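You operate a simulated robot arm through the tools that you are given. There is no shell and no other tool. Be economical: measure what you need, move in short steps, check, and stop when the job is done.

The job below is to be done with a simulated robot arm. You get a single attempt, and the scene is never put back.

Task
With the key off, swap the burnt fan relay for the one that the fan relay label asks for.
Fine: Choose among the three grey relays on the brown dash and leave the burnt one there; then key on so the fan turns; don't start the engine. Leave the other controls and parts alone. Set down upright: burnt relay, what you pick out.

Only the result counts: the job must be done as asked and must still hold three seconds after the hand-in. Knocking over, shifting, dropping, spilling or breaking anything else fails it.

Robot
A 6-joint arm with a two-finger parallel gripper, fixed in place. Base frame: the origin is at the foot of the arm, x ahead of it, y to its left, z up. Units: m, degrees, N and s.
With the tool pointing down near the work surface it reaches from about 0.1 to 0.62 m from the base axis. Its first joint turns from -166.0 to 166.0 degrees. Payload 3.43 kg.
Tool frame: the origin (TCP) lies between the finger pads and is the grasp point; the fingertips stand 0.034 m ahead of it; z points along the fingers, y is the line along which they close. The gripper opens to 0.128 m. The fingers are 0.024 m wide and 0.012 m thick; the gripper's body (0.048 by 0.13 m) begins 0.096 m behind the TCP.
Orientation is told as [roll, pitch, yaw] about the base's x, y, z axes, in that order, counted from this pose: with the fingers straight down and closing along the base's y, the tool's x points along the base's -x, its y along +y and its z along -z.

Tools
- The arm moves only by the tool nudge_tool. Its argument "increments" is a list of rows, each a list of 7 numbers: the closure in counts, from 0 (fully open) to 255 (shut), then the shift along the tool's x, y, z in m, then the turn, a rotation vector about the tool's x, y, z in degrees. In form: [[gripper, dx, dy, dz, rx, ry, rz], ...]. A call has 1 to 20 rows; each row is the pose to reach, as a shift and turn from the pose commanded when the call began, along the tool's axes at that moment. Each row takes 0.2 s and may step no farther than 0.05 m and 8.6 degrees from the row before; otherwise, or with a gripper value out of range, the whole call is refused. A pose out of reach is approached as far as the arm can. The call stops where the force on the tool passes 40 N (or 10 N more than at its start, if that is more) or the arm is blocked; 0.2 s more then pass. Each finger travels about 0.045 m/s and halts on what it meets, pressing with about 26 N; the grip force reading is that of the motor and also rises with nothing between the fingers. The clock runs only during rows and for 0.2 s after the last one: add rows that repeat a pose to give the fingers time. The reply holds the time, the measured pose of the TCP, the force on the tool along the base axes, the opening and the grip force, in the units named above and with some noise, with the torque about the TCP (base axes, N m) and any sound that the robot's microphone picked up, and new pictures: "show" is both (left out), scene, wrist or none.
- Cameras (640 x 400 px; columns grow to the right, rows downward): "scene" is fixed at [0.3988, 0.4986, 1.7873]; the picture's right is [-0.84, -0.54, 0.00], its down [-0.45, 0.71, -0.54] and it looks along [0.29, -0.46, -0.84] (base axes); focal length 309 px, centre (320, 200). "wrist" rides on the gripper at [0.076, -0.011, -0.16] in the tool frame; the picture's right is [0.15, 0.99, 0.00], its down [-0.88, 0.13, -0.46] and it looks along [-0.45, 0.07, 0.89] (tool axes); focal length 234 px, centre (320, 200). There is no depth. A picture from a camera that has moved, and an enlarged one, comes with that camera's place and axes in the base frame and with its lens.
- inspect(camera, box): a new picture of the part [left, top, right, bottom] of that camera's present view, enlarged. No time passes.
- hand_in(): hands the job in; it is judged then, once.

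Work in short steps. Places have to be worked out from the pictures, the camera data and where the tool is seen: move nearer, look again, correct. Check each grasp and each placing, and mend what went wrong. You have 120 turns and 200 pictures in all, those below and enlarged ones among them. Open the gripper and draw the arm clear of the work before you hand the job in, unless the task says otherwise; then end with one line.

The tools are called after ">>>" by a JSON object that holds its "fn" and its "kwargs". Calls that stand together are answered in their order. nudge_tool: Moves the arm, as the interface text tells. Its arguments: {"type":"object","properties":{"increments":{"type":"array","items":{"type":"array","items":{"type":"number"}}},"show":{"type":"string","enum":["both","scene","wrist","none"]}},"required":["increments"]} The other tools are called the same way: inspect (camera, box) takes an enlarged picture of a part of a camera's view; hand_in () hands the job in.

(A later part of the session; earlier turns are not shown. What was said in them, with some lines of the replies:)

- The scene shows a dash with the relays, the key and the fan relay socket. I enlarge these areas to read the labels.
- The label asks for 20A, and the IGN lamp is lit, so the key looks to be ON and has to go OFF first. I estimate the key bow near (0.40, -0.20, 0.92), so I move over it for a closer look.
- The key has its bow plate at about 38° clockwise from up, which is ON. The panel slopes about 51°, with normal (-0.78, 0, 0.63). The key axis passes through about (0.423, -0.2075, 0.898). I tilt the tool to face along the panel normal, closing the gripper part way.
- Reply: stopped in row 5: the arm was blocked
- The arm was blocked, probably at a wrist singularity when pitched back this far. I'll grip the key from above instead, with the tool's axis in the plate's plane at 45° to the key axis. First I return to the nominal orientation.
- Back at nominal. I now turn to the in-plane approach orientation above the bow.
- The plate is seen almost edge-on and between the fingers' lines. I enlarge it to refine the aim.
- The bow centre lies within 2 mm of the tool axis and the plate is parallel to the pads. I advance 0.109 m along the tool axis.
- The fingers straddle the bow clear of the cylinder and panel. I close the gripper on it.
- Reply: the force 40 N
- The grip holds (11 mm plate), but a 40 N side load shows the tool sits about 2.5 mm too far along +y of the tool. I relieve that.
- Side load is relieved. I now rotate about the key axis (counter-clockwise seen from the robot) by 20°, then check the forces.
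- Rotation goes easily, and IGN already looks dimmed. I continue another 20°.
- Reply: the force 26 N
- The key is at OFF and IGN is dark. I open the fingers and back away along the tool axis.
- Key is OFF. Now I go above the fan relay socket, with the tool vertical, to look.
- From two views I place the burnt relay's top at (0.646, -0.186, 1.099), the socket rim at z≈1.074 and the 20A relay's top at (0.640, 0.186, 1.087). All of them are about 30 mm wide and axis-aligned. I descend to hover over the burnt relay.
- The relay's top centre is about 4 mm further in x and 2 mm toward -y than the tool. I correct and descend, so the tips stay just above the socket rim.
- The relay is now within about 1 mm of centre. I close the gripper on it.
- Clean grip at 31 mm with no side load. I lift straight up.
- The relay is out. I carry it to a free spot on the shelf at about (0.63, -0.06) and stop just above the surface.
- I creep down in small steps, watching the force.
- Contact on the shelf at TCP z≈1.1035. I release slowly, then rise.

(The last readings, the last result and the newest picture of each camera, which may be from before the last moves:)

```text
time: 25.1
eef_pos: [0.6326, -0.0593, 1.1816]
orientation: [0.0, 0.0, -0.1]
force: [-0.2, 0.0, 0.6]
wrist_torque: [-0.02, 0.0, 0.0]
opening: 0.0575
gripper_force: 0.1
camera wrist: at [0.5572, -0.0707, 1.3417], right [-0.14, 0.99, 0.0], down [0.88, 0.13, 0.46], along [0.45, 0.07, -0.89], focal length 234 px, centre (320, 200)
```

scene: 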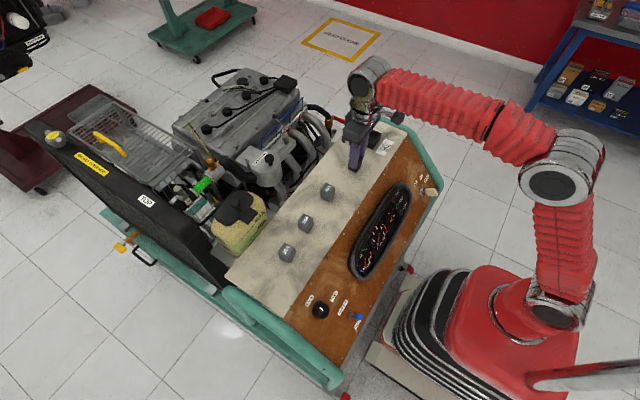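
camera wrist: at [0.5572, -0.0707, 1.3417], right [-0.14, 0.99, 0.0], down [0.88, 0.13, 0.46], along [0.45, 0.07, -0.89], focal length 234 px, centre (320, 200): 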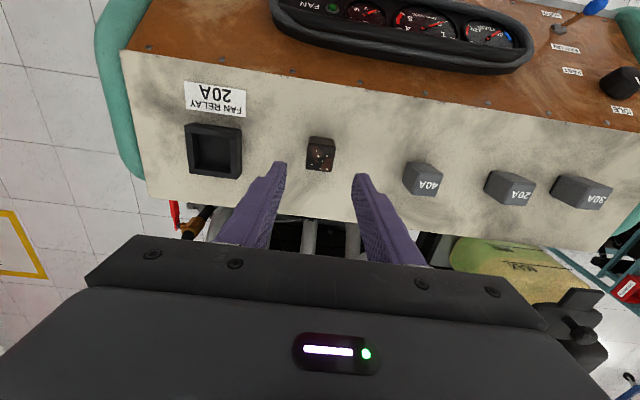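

The burnt relay stands upright. Next I move over the 20A relay.

>>> {"fn": "nudge_tool", "kwargs": {"increments": [[140, -0.001, 0.04, 0, 0, 0, 0], [140, -0.003, 0.08, 0, 0, 0, 0], [140, -0.005, 0.125, 0, 0, 0, 0], [140, -0.007, 0.17, 0, 0, 0, 0], [140, -0.009, 0.21, 0, 0, 0, 0], [140, -0.009, 0.244, 0, 0, 0, 0], [140, -0.009, 0.244, 0.02, 0, 0, 0], [140, -0.009, 0.244, 0.02, 0, 0, 0]]}}

>>> {"fn": "inspect", "kwargs": {"camera": "wrist", "box": [240, 120, 400, 220]}}

>>> {"fn": "inspect", "kwargs": {"camera": "scene", "box": [256, 170, 352, 230]}}

```text
time: 26.9
eef_pos: [0.6397, 0.1845, 1.1626]
orientation: [0.0, -0.1, -0.2]
force: [0.4, -0.1, -0.4]
wrist_torque: [-0.01, 0.02, 0.02]
opening: 0.0573
gripper_force: 0.1
camera wrist: at [0.5651, 0.1745, 1.3221], right [-0.14, 0.99, 0.0], down [0.88, 0.13, 0.46], along [0.45, 0.07, -0.89], focal length 234 px, centre (320, 200)
```

scene: 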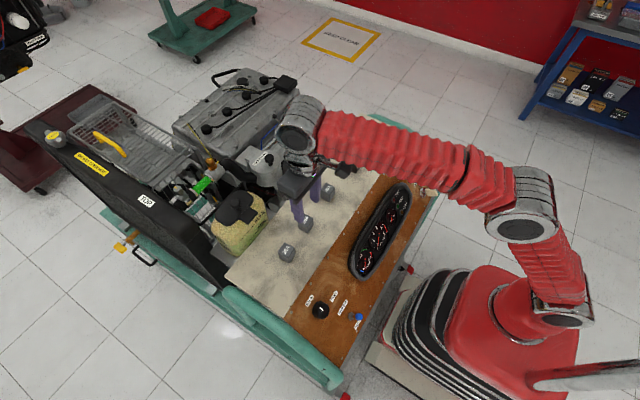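
wrist: 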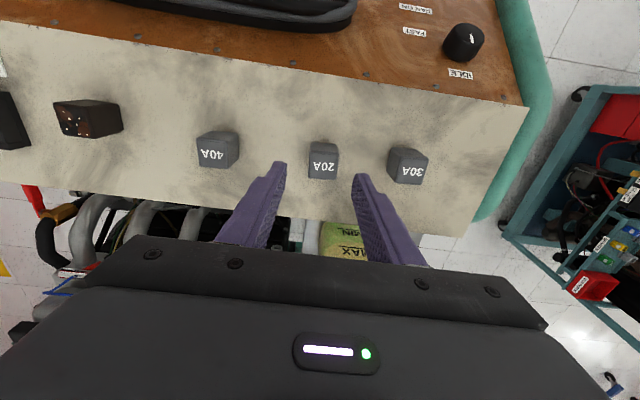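

```text
4.00 times, centred on (320, 170) of wrist
camera zoom: at [0.5651, 0.1745, 1.3221], right [-0.14, 0.99, 0.0], down [0.88, 0.13, 0.46], along [0.45, 0.07, -0.89], focal length 937 px, centre (320, 320)
```

zoom: 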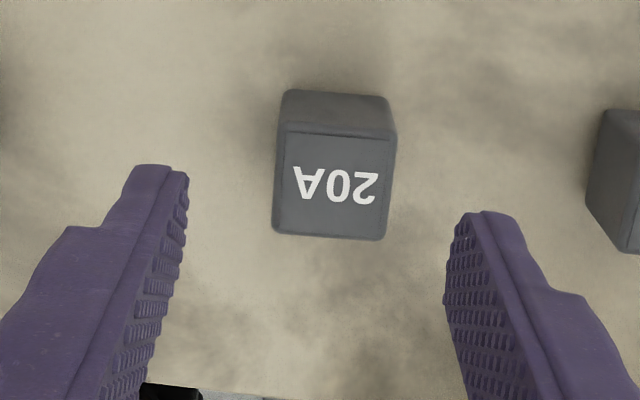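

```text
6.67 times, centred on (304, 200) of scene
camera zoom: at [0.3988, 0.4986, 1.7873], right [-0.84, -0.54, 0.0], down [-0.45, 0.71, -0.54], along [0.29, -0.46, -0.84], focal length 2060 px, centre (427, 200)
```

zoom: 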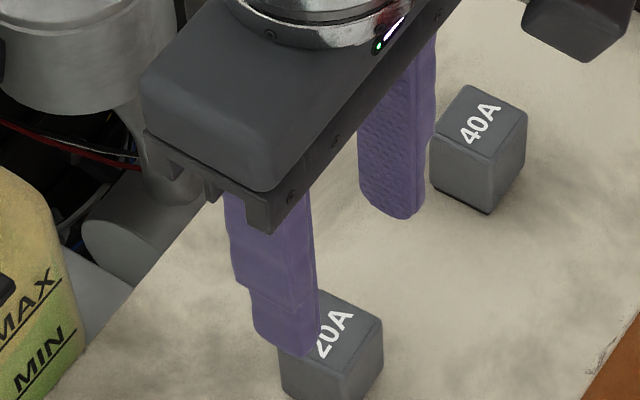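

The 20A relay's top is about 5 mm further in +y and 2 mm further in x. I correct and descend to the same relative grip height (TCP z 1.1035).

>>> {"fn": "nudge_tool", "kwargs": {"increments": [[140, -0.002, 0.005, 0.01, 0, 0, 0], [140, -0.002, 0.005, 0.03, 0, 0, 0], [140, -0.002, 0.005, 0.045, 0, 0, 0], [140, -0.002, 0.005, 0.059, 0, 0, 0], [140, -0.002, 0.005, 0.059, 0, 0, 0]], "show": "none"}}

>>> {"fn": "inspect", "kwargs": {"camera": "wrist", "box": [240, 120, 400, 220]}}

```text
time: 28.1
eef_pos: [0.644, 0.1907, 1.1021]
orientation: [0.0, 0.0, -0.1]
force: [0.1, 0.1, 0.4]
wrist_torque: [0.02, 0.0, 0.01]
opening: 0.0577
gripper_force: 0.0
```

```text
4.00 times, centred on (320, 170) of wrist
camera zoom: at [0.5689, 0.1791, 1.2627], right [-0.14, 0.99, 0.0], down [0.88, 0.13, 0.46], along [0.45, 0.07, -0.89], focal length 937 px, centre (320, 320)
```

zoom: 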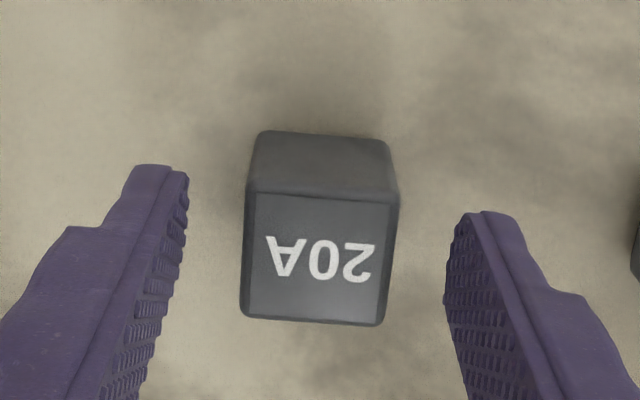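

Centred within 1–2 mm. I make a small correction and close.

>>> {"fn": "nudge_tool", "kwargs": {"increments": [[170, 0.002, 0.0006, 0, 0, 0, 0], [190, 0.002, 0.0006, 0, 0, 0, 0], [210, 0.002, 0.0006, 0, 0, 0, 0], [235, 0.002, 0.0006, 0, 0, 0, 0], [235, 0.002, 0.0006, 0, 0, 0, 0], [235, 0.002, 0.0006, -0.03, 0, 0, 0], [235, 0.002, 0.0006, -0.07, 0, 0, 0], [235, 0.002, 0.0006, -0.075, 0, 0, 0]], "show": "wrist"}}

>>> {"fn": "inspect", "kwargs": {"camera": "wrist", "box": [240, 120, 400, 220]}}

```text
time: 29.9
eef_pos: [0.642, 0.1899, 1.1793]
orientation: [0.0, 0.0, -0.1]
force: [-0.6, -0.1, -0.5]
wrist_torque: [0.01, 0.02, 0.0]
opening: 0.0311
gripper_force: 25.7
camera wrist: at [0.5666, 0.1801, 1.3379], right [-0.14, 0.99, 0.0], down [0.88, 0.13, 0.46], along [0.45, 0.07, -0.89], focal length 234 px, centre (320, 200)
```

wrist: 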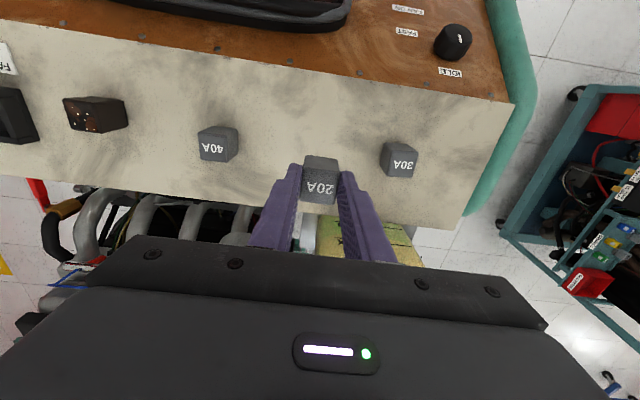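

```text
4.00 times, centred on (320, 170) of wrist
camera zoom: at [0.5666, 0.1801, 1.3379], right [-0.14, 0.99, 0.0], down [0.88, 0.13, 0.46], along [0.45, 0.07, -0.89], focal length 937 px, centre (320, 320)
```

zoom: 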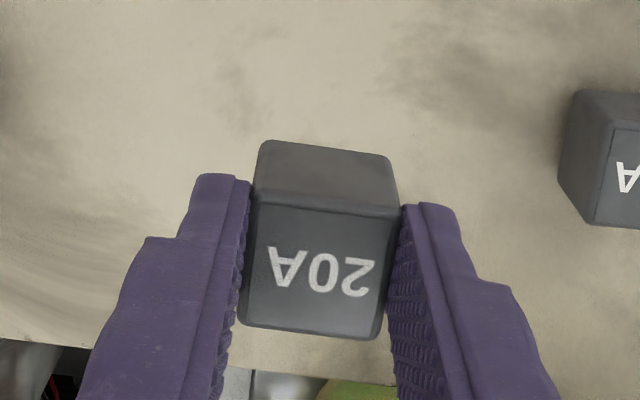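

The 20A relay is held just as the burnt one was. I carry it over to the socket.

>>> {"fn": "nudge_tool", "kwargs": {"increments": [[235, -0.001, -0.03, 0, 0, 0, 0], [235, -0.002, -0.07, 0, 0, 0, 0], [235, -0.003, -0.11, 0, 0, 0, 0], [235, -0.004, -0.15, 0, 0, 0, 0], [235, -0.005, -0.19, 0, 0, 0, 0], [235, -0.006, -0.23, 0, 0, 0, 0], [235, -0.007, -0.27, 0, 0, 0, 0], [235, -0.008, -0.31, 0, 0, 0, 0], [235, -0.008, -0.35, 0, 0, 0, 0], [235, -0.008, -0.379, 0, 0, 0, 0], [235, -0.008, -0.379, 0, 0, 0, 0]]}}

>>> {"fn": "inspect", "kwargs": {"camera": "wrist", "box": [240, 110, 400, 210]}}

>>> {"fn": "inspect", "kwargs": {"camera": "scene", "box": [336, 85, 432, 145]}}

```text
time: 32.3
eef_pos: [0.6476, -0.189, 1.1793]
orientation: [-0.1, 0.0, -0.1]
force: [0.8, 0.3, -0.9]
wrist_torque: [0.02, -0.01, -0.03]
opening: 0.0311
gripper_force: 26.5
camera wrist: at [0.5732, -0.1992, 1.3392], right [-0.14, 0.99, 0.0], down [0.88, 0.13, 0.46], along [0.45, 0.07, -0.89], focal length 234 px, centre (320, 200)
```

scene: 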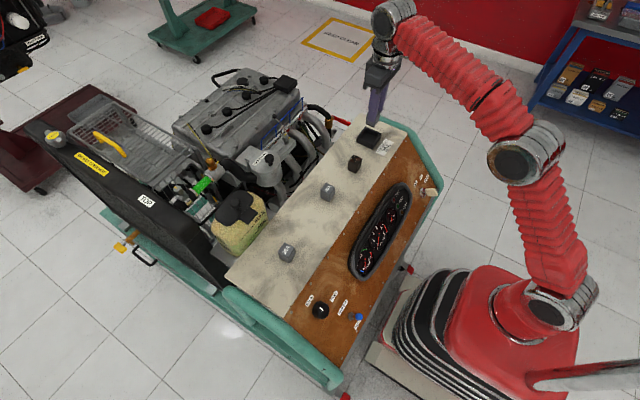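
wrist: 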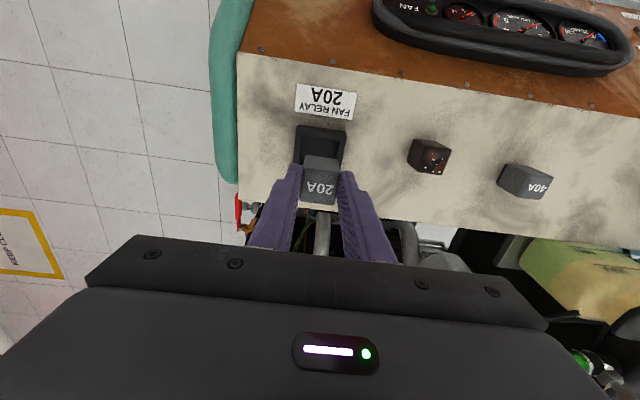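

```text
4.00 times, centred on (320, 160) of wrist
camera zoom: at [0.5732, -0.1992, 1.3392], right [-0.14, 0.99, 0.0], down [0.88, 0.13, 0.46], along [0.45, 0.07, -0.89], focal length 937 px, centre (320, 360)
```

zoom: 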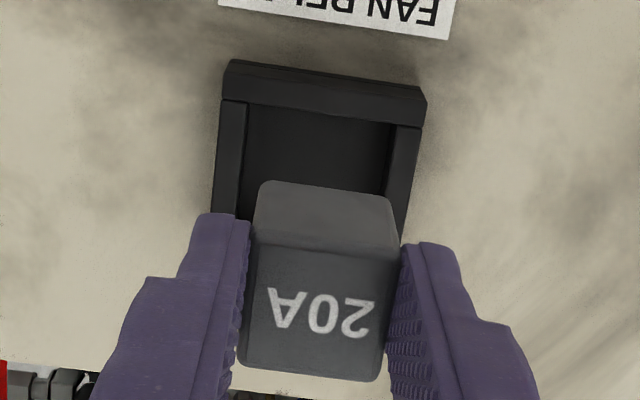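

```text
6.67 times, centred on (384, 115) of scene
camera zoom: at [0.3988, 0.4986, 1.7873], right [-0.84, -0.54, 0.0], down [-0.45, 0.71, -0.54], along [0.29, -0.46, -0.84], focal length 2060 px, centre (-107, 767)
```

zoom: 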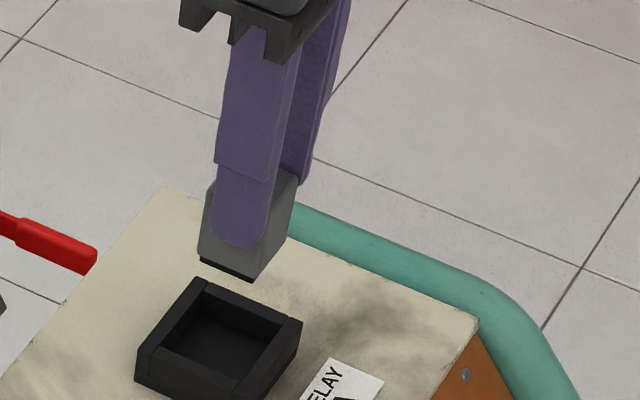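

Alignment matches the extraction pose within 2 mm. I descend into the socket to just above the seat, then creep.

>>> {"fn": "nudge_tool", "kwargs": {"increments": [[235, -0.0018, 0, 0.02, 0, 0, 0], [235, -0.0018, 0, 0.035, 0, 0, 0], [235, -0.0018, 0, 0.045, 0, 0, 0], [235, -0.0018, 0, 0.055, 0, 0, 0], [235, -0.0018, 0, 0.061, 0, 0, 0], [235, -0.0018, 0, 0.061, 0, 0, 0]], "show": "wrist"}}

>>> {"fn": "inspect", "kwargs": {"camera": "scene", "box": [336, 105, 416, 155]}}

```text
time: 33.7
eef_pos: [0.6505, -0.1897, 1.1177]
orientation: [0.0, -0.1, -0.1]
force: [0.2, -0.2, 0.1]
wrist_torque: [0.0, 0.0, 0.01]
opening: 0.031
gripper_force: 26.1
camera wrist: at [0.5748, -0.2, 1.2765], right [-0.14, 0.99, 0.0], down [0.88, 0.13, 0.46], along [0.45, 0.07, -0.89], focal length 234 px, centre (320, 200)
```

wrist: 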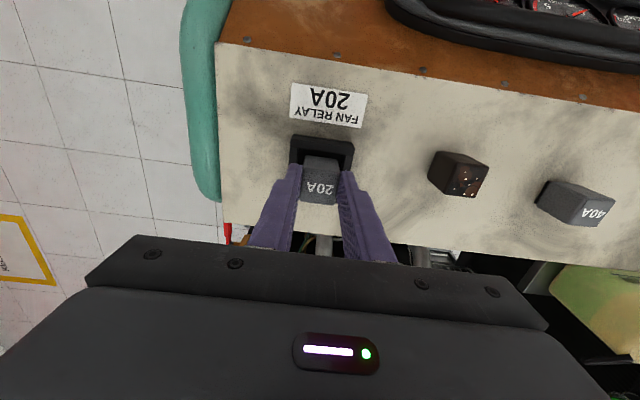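

```text
8.00 times, centred on (376, 130) of scene
camera zoom: at [0.3988, 0.4986, 1.7873], right [-0.84, -0.54, 0.0], down [-0.45, 0.71, -0.54], along [0.29, -0.46, -0.84], focal length 2472 px, centre (-128, 760)
```

zoom: 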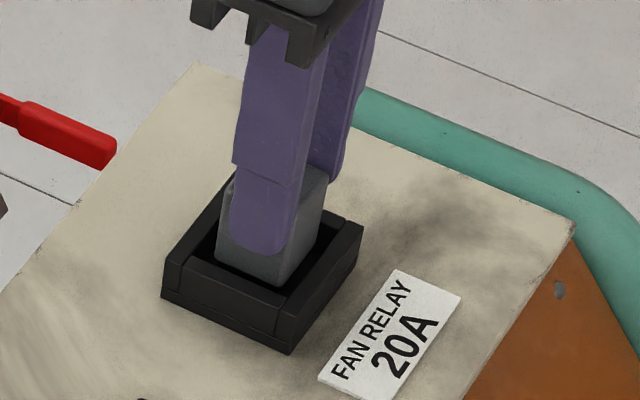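

The relay is inside the socket walls with no contact force. I creep down to seat it.

>>> {"fn": "nudge_tool", "kwargs": {"increments": [[235, 0, 0, 0.0015, 0, 0, 0], [235, 0, 0, 0.003, 0, 0, 0], [235, 0, 0, 0.0045, 0, 0, 0], [235, 0, 0, 0.006, 0, 0, 0]], "show": "none"}}

```text
time: 34.7
eef_pos: [0.6496, -0.1898, 1.1103]
orientation: [0.0, -0.1, -0.1]
force: [0.3, 0.8, -0.9]
wrist_torque: [-0.02, -0.03, -0.02]
opening: 0.0311
gripper_force: 25.9
```

No contact yet; I continue in 1 mm steps.

>>> {"fn": "nudge_tool", "kwargs": {"increments": [[235, 0, 0, 0.0007, 0, 0, 0], [235, 0, 0, 0.0014, 0, 0, 0], [235, 0, 0, 0.002, 0, 0, 0]], "show": "none"}}

```text
time: 35.5
eef_pos: [0.6519, -0.1891, 1.1105]
orientation: [0.0, -0.1, -0.2]
force: [1.4, -0.5, 6.4]
wrist_torque: [-0.1, -0.05, -0.02]
opening: 0.0311
gripper_force: 26.1
```

Contact of 6 N at the expected seat height. I press a little more to confirm it is seated.

>>> {"fn": "nudge_tool", "kwargs": {"increments": [[235, 0, 0, 0.0008, 0, 0, 0], [235, 0, 0, 0.0012, 0, 0, 0]], "show": "none"}}

>>> {"fn": "inspect", "kwargs": {"camera": "scene", "box": [336, 105, 416, 155]}}

```text
time: 36.1
eef_pos: [0.6495, -0.1897, 1.1092]
orientation: [0.0, -0.2, -0.2]
force: [4.9, -0.4, 17.4]
wrist_torque: [0.01, -0.25, 0.02]
opening: 0.0311
gripper_force: 25.9
```

```text
8.00 times, centred on (376, 130) of scene
camera zoom: at [0.3988, 0.4986, 1.7873], right [-0.84, -0.54, 0.0], down [-0.45, 0.71, -0.54], along [0.29, -0.46, -0.84], focal length 2472 px, centre (-128, 760)
```

zoom: 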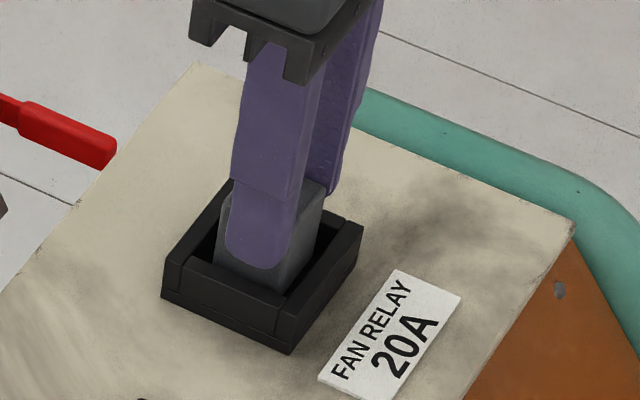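

Seated. I relieve slightly, open, and rise.

>>> {"fn": "nudge_tool", "kwargs": {"increments": [[235, 0, 0, -0.001, 0, 0, 0], [200, 0, 0, -0.001, 0, 0, 0], [164, 0, 0, -0.001, 0, 0, 0], [164, 0, 0, -0.001, 0, 0, 0], [164, 0, 0, -0.001, 0, 0, 0], [164, 0, 0, -0.02, 0, 0, 0], [140, 0, 0, -0.05, 0, 0, 0], [140, 0, 0, -0.09, 0, 0, 0], [140, 0.04, 0, -0.11, 0, 0, 0], [140, 0.04, 0, -0.11, 0, 0, 0]]}}

>>> {"fn": "inspect", "kwargs": {"camera": "scene", "box": [320, 110, 416, 170]}}

>>> {"fn": "inspect", "kwargs": {"camera": "wrist", "box": [240, 80, 400, 180]}}

```text
time: 38.3
eef_pos: [0.6098, -0.1884, 1.2167]
orientation: [0.0, -0.1, -0.1]
force: [-0.3, 0.5, 0.1]
wrist_torque: [-0.02, 0.01, -0.01]
opening: 0.0578
gripper_force: 0.1
camera wrist: at [0.5341, -0.1997, 1.3762], right [-0.14, 0.99, 0.0], down [0.88, 0.13, 0.46], along [0.45, 0.07, -0.89], focal length 234 px, centre (320, 200)
```

scene: 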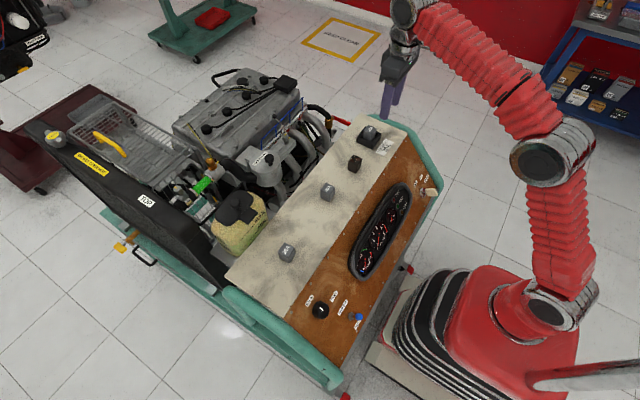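
wrist: 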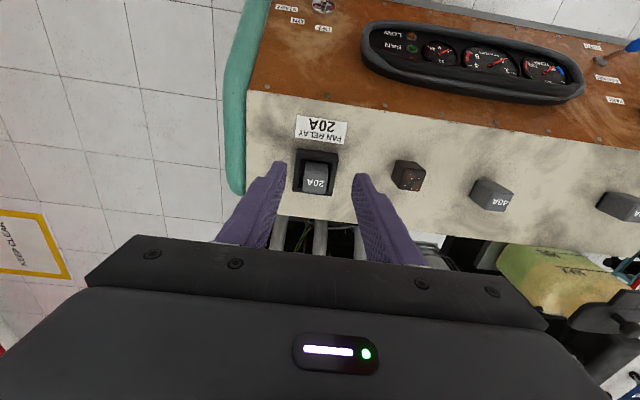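

```text
6.67 times, centred on (368, 140) of scene
camera zoom: at [0.3988, 0.4986, 1.7873], right [-0.84, -0.54, 0.0], down [-0.45, 0.71, -0.54], along [0.29, -0.46, -0.84], focal length 2060 px, centre (0, 600)
```

zoom: 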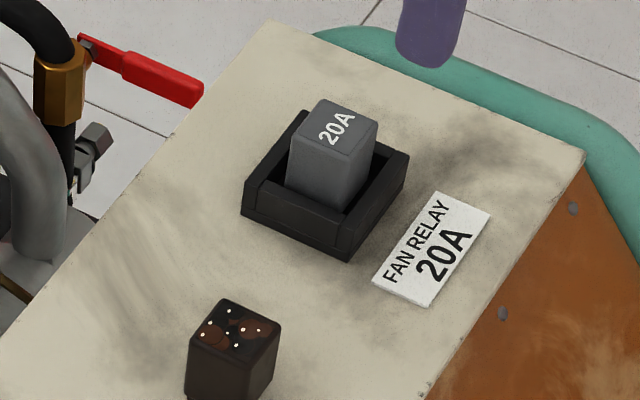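

```text
4.00 times, centred on (320, 130) of wrist
camera zoom: at [0.5341, -0.1997, 1.3762], right [-0.14, 0.99, 0.0], down [0.88, 0.13, 0.46], along [0.45, 0.07, -0.89], focal length 937 px, centre (320, 480)
```

zoom: 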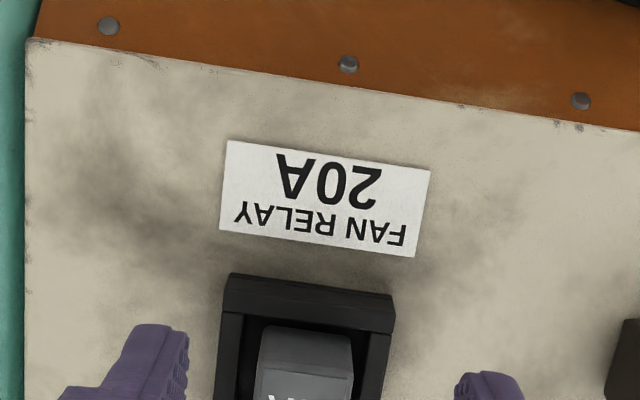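

The relay is seated at the same height and place as the old one. Now I return to the hover pose above the key.

>>> {"fn": "nudge_tool", "kwargs": {"increments": [[140, 0.035, -0.002, 0, 0, 0, 0], [140, 0.07, -0.005, 0, 0, 0, 0], [140, 0.11, -0.008, 0.005, 0, -1, 0], [140, 0.15, -0.012, 0.01, 0.3, -2, -0.1], [140, 0.19, -0.016, 0.015, 0.6, -4, -0.3], [140, 0.22, -0.019, 0.024, 0.9, -6.1, -0.5], [140, 0.238, -0.019, 0.06, 0.9, -6.1, -0.5], [140, 0.232, -0.019, 0.1, 0.9, -6.1, -0.5], [140, 0.2265, -0.0195, 0.15, 0.9, -6.1, -0.5], [140, 0.2265, -0.0195, 0.15, 0.9, -6.1, -0.5]], "show": "wrist"}}

>>> {"fn": "inspect", "kwargs": {"camera": "wrist", "box": [240, 110, 400, 210]}}

```text
refused: row 9 steps farther than a row can; nothing moved
```

```text
4.00 times, centred on (320, 160) of wrist
camera zoom: at [0.5341, -0.1997, 1.3762], right [-0.14, 0.99, 0.0], down [0.88, 0.13, 0.46], along [0.45, 0.07, -0.89], focal length 937 px, centre (320, 360)
```

zoom: 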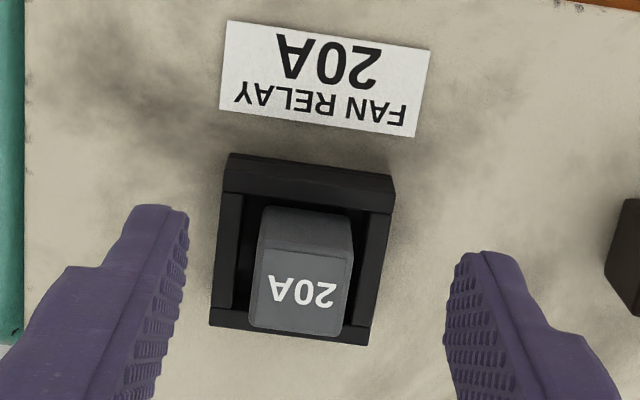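

One row stepped too far; I resend it with smaller steps.

>>> {"fn": "nudge_tool", "kwargs": {"increments": [[140, 0.035, -0.002, 0, 0, 0, 0], [140, 0.07, -0.005, 0, 0, 0, 0], [140, 0.11, -0.008, 0.005, 0, -1, 0], [140, 0.15, -0.012, 0.01, 0.3, -2, -0.1], [140, 0.19, -0.016, 0.015, 0.6, -4, -0.3], [140, 0.22, -0.019, 0.024, 0.9, -6.1, -0.5], [140, 0.238, -0.019, 0.06, 0.9, -6.1, -0.5], [140, 0.234, -0.019, 0.1, 0.9, -6.1, -0.5], [140, 0.2295, -0.0195, 0.13, 0.9, -6.1, -0.5], [140, 0.2288, -0.0195, 0.15, 0.9, -6.1, -0.5], [140, 0.2288, -0.0195, 0.15, 0.9, -6.1, -0.5]], "show": "wrist"}}

>>> {"fn": "inspect", "kwargs": {"camera": "wrist", "box": [240, 110, 400, 210]}}

```text
time: 40.7
eef_pos: [0.3814, -0.2079, 1.0676]
orientation: [-0.9, -6.1, 0.4]
force: [0.0, -0.1, 0.4]
wrist_torque: [0.02, 0.0, -0.02]
opening: 0.0575
gripper_force: 0.1
camera wrist: at [0.2894, -0.2167, 1.2184], right [-0.15, 0.99, -0.03], down [0.83, 0.14, 0.55], along [0.54, 0.06, -0.84], focal length 234 px, centre (320, 200)
```

wrist: 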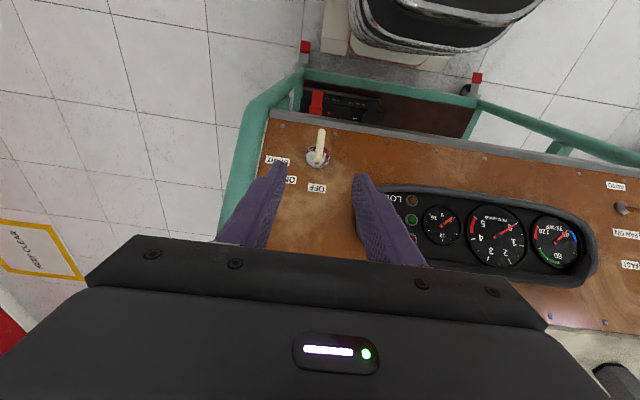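

```text
4.00 times, centred on (320, 160) of wrist
camera zoom: at [0.2894, -0.2167, 1.2184], right [-0.15, 0.99, -0.03], down [0.83, 0.14, 0.55], along [0.54, 0.06, -0.84], focal length 937 px, centre (320, 360)
```

zoom: 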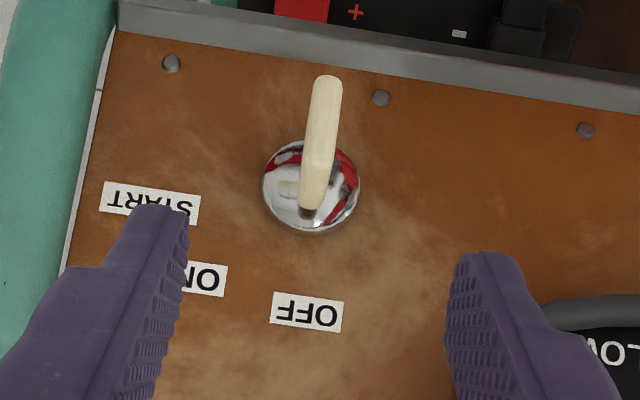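

The plate is aligned and centred within 1–2 mm. I descend along the tool axis to the former grip pose and close gently.

>>> {"fn": "nudge_tool", "kwargs": {"increments": [[140, 0, 0, 0.035, 0, 0, 0], [140, 0, 0, 0.07, 0, 0, 0], [140, 0, 0, 0.1, 0, 0, 0], [140, 0, 0, 0.12, 0, 0, 0], [140, 0, 0, 0.135, 0, 0, 0], [140, 0, 0, 0.135, 0, 0, 0]], "show": "none"}}

>>> {"fn": "inspect", "kwargs": {"camera": "wrist", "box": [240, 130, 400, 230]}}

>>> {"fn": "inspect", "kwargs": {"camera": "scene", "box": [388, 160, 468, 210]}}

```text
time: 42.1
eef_pos: [0.3961, -0.2087, 0.9336]
orientation: [-0.8, -6.2, 0.4]
force: [-0.1, 0.2, -0.8]
wrist_torque: [0.0, 0.01, 0.03]
opening: 0.0576
gripper_force: 0.1
```

```text
4.00 times, centred on (320, 180) of wrist
camera zoom: at [0.3048, -0.2179, 1.0837], right [-0.15, 0.99, -0.03], down [0.83, 0.14, 0.55], along [0.54, 0.06, -0.84], focal length 937 px, centre (320, 280)
```

zoom: 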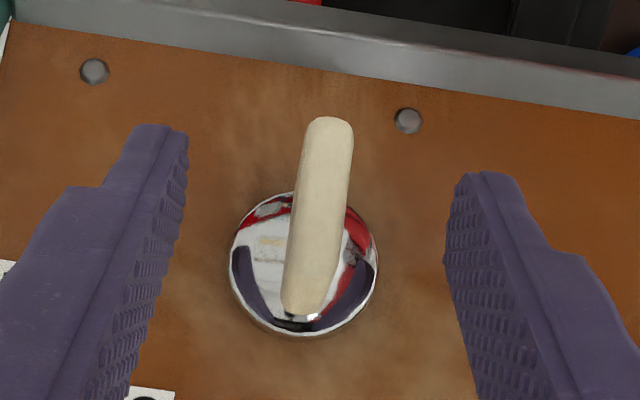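

```text
8.00 times, centred on (428, 185) of scene
camera zoom: at [0.3988, 0.4986, 1.7873], right [-0.84, -0.54, 0.0], down [-0.45, 0.71, -0.54], along [0.29, -0.46, -0.84], focal length 2472 px, centre (-544, 320)
```

zoom: 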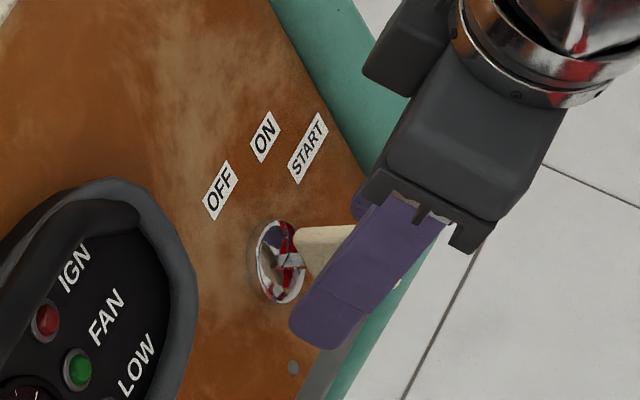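

>>> {"fn": "nudge_tool", "kwargs": {"increments": [[200, 0, 0, 0, 0, 0, 0], [230, 0, 0, 0, 0, 0, 0], [245, 0, 0, 0, 0, 0, 0], [255, 0, 0, 0, 0, 0, 0]], "show": "none"}}

```text
time: 43.1
eef_pos: [0.3969, -0.2107, 0.9333]
orientation: [-0.9, -6.2, 0.4]
force: [-0.7, -8.8, -0.4]
wrist_torque: [0.75, 0.0, 0.06]
opening: 0.0102
gripper_force: 31.1
```

Gripped with 9 N side load. I shift 1 mm to relieve it and rotate 20° back toward ON.

>>> {"fn": "nudge_tool", "kwargs": {"increments": [[255, 0, -0.001, 0, 0, 0, 0], [255, 0, -0.002, 0, -3.55, 0, 3.53], [255, 0.0001, -0.003, 0.0001, -7.11, 0, 7.05], [255, 0.0003, -0.0039, 0.0003, -10.66, 0, 10.58], [255, 0.0005, -0.0049, 0.0005, -14.2, 0, 14.1], [255, 0.0005, -0.0049, 0.0005, -14.2, 0, 14.1]], "show": "wrist"}}

>>> {"fn": "inspect", "kwargs": {"camera": "scene", "box": [388, 170, 468, 220]}}

```text
time: 44.5
eef_pos: [0.396, -0.2149, 0.9327]
orientation: [14.7, -4.5, -13.7]
force: [11.1, 5.6, -6.5]
wrist_torque: [-1.0, -0.53, -1.26]
opening: 0.0101
gripper_force: 43.5
camera wrist: at [0.2997, -0.2432, 1.078], right [0.07, 0.97, 0.24], down [0.82, -0.19, 0.54], along [0.57, 0.16, -0.81], focal length 234 px, centre (320, 200)
```

wrist: 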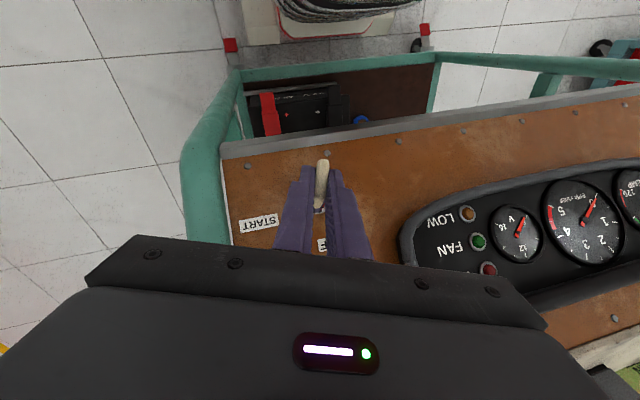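

```text
8.00 times, centred on (428, 195) of scene
camera zoom: at [0.3988, 0.4986, 1.7873], right [-0.84, -0.54, 0.0], down [-0.45, 0.71, -0.54], along [0.29, -0.46, -0.84], focal length 2472 px, centre (-544, 240)
```

zoom: 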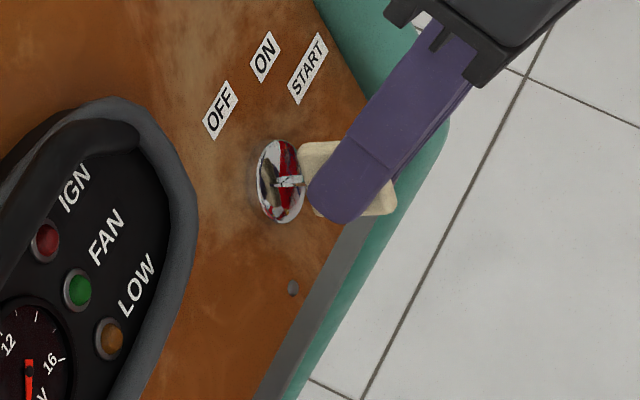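

Halfway, and the lamps are still dark. I rotate 10° more and check.

>>> {"fn": "nudge_tool", "kwargs": {"increments": [[255, 0, -0.001, 0, -3.55, 0, 3.53], [255, 0.0001, -0.002, 0.0001, -7.11, 0, 7.05], [255, 0.0001, -0.002, 0.0001, -7.11, 0, 7.05]], "show": "none"}}

>>> {"fn": "inspect", "kwargs": {"camera": "scene", "box": [388, 170, 468, 220]}}

```text
time: 45.3
eef_pos: [0.3961, -0.2177, 0.9329]
orientation: [22.2, -2.1, -20.3]
force: [10.9, 1.9, -2.9]
wrist_torque: [-0.84, 0.49, -1.04]
opening: 0.0104
gripper_force: 44.1
```

```text
8.00 times, centred on (428, 195) of scene
camera zoom: at [0.3988, 0.4986, 1.7873], right [-0.84, -0.54, 0.0], down [-0.45, 0.71, -0.54], along [0.29, -0.46, -0.84], focal length 2472 px, centre (-544, 240)
```

zoom: 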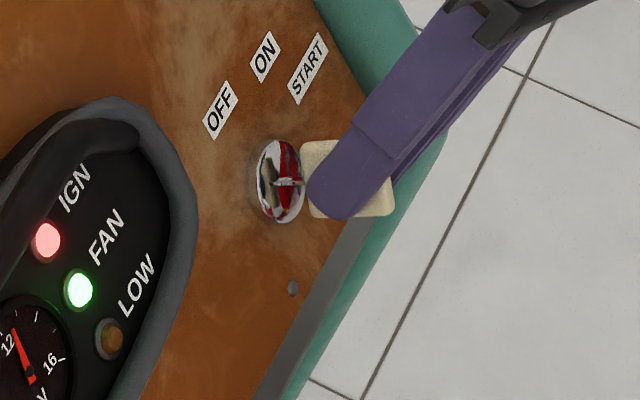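

IGN and FAN are both lit. I turn 7° more to reach the ON position itself, well short of START.

>>> {"fn": "nudge_tool", "kwargs": {"increments": [[255, 0, -0.0007, 0, -2.5, 0, 2.47], [255, 0, -0.0014, 0, -5, 0, 4.94], [255, 0, -0.0014, 0, -5, 0, 4.94]], "show": "none"}}

>>> {"fn": "inspect", "kwargs": {"camera": "scene", "box": [388, 170, 468, 220]}}

```text
time: 46.1
eef_pos: [0.3946, -0.2189, 0.9311]
orientation: [27.1, 0.0, -24.9]
force: [16.3, -0.9, -19.6]
wrist_torque: [-1.22, 0.15, -1.3]
opening: 0.0103
gripper_force: 44.0
```

```text
8.00 times, centred on (428, 195) of scene
camera zoom: at [0.3988, 0.4986, 1.7873], right [-0.84, -0.54, 0.0], down [-0.45, 0.71, -0.54], along [0.29, -0.46, -0.84], focal length 2472 px, centre (-544, 240)
```

zoom: 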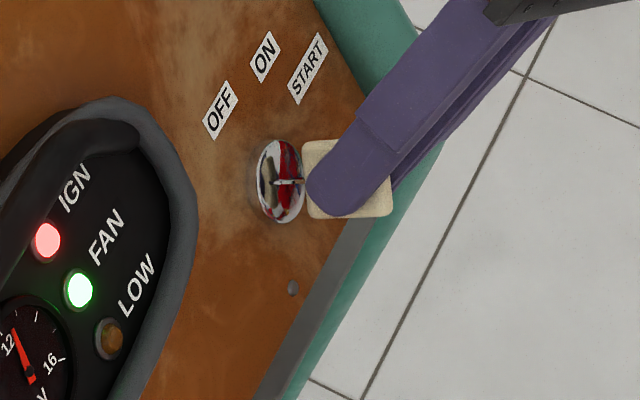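

The key is at ON with IGN and FAN lit. I open and back off along the tool axis.

>>> {"fn": "nudge_tool", "kwargs": {"increments": [[220, 0, 0, 0, 0, 0, 0], [180, 0, 0, 0, 0, 0, 0], [140, 0, 0, 0, 0, 0, 0], [140, 0, 0, 0, 0, 0, 0], [140, 0, 0, -0.03, 0, 0, 0], [140, 0, 0, -0.07, 0, 0, 0], [140, 0, 0, -0.11, 0, 0, 0], [140, 0, 0, -0.16, 0, 0, 0], [140, 0, 0, -0.2, 0, 0, 0], [140, 0, 0, -0.2, 0, 0, 0]]}}

>>> {"fn": "inspect", "kwargs": {"camera": "scene", "box": [388, 170, 468, 220]}}

>>> {"fn": "inspect", "kwargs": {"camera": "scene", "box": [240, 100, 416, 210]}}

```text
time: 48.3
eef_pos: [0.3541, -0.303, 1.1107]
orientation: [27.3, -0.1, -24.9]
force: [0.2, 0.0, 0.6]
wrist_torque: [-0.01, -0.03, -0.01]
opening: 0.0579
gripper_force: 0.0
camera wrist: at [0.2507, -0.3462, 1.2462], right [0.23, 0.86, 0.45], down [0.76, -0.45, 0.47], along [0.61, 0.23, -0.76], focal length 234 px, centre (320, 200)
```

scene: 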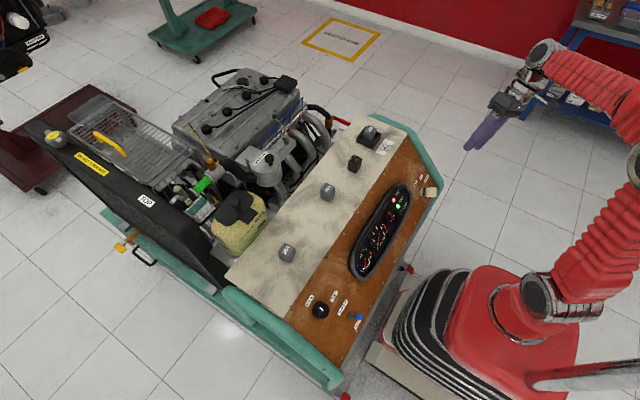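
wrist: 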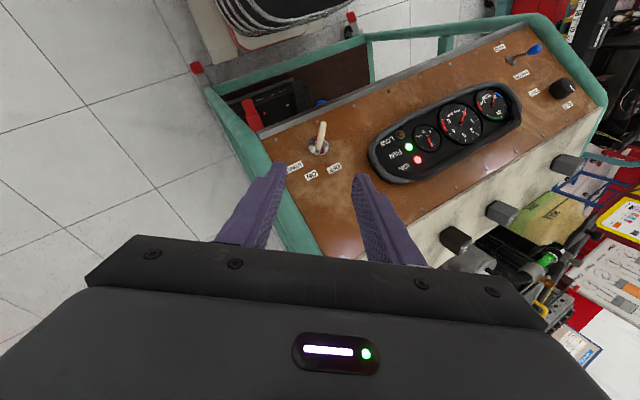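

```text
8.00 times, centred on (428, 195) of scene
camera zoom: at [0.3988, 0.4986, 1.7873], right [-0.84, -0.54, 0.0], down [-0.45, 0.71, -0.54], along [0.29, -0.46, -0.84], focal length 2472 px, centre (-544, 240)
```

zoom: 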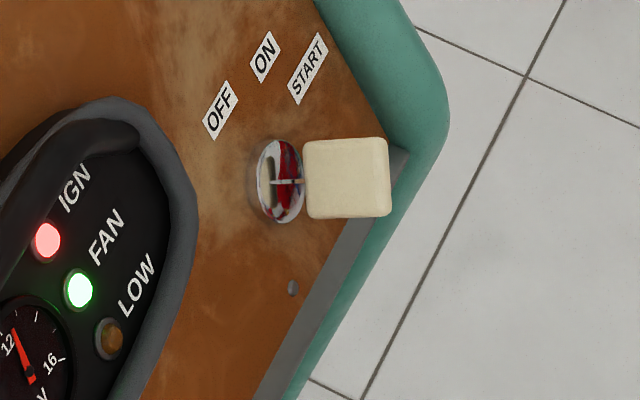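

```text
3.64 times, centred on (328, 155) of scene
camera zoom: at [0.3988, 0.4986, 1.7873], right [-0.84, -0.54, 0.0], down [-0.45, 0.71, -0.54], along [0.29, -0.46, -0.84], focal length 1124 px, centre (291, 364)
```

zoom: 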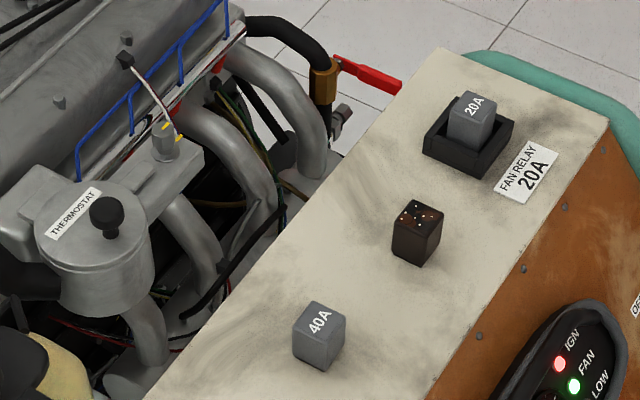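

Everything is in place: 20A seated, burnt relay upright on the dash, key ON, FAN and IGN lamps lit, arm clear and gripper open. I hand in.

>>> {"fn": "hand_in", "kwargs": {}}

```text
The job is handed in.
```

I turned the key off, swapped the burnt fan relay for the 20A one, and stood the burnt relay upright on the dash. I then turned the key back to ON: the FAN and IGN lamps are lit and the key never went to START, but I didn't see the fan itself turning.
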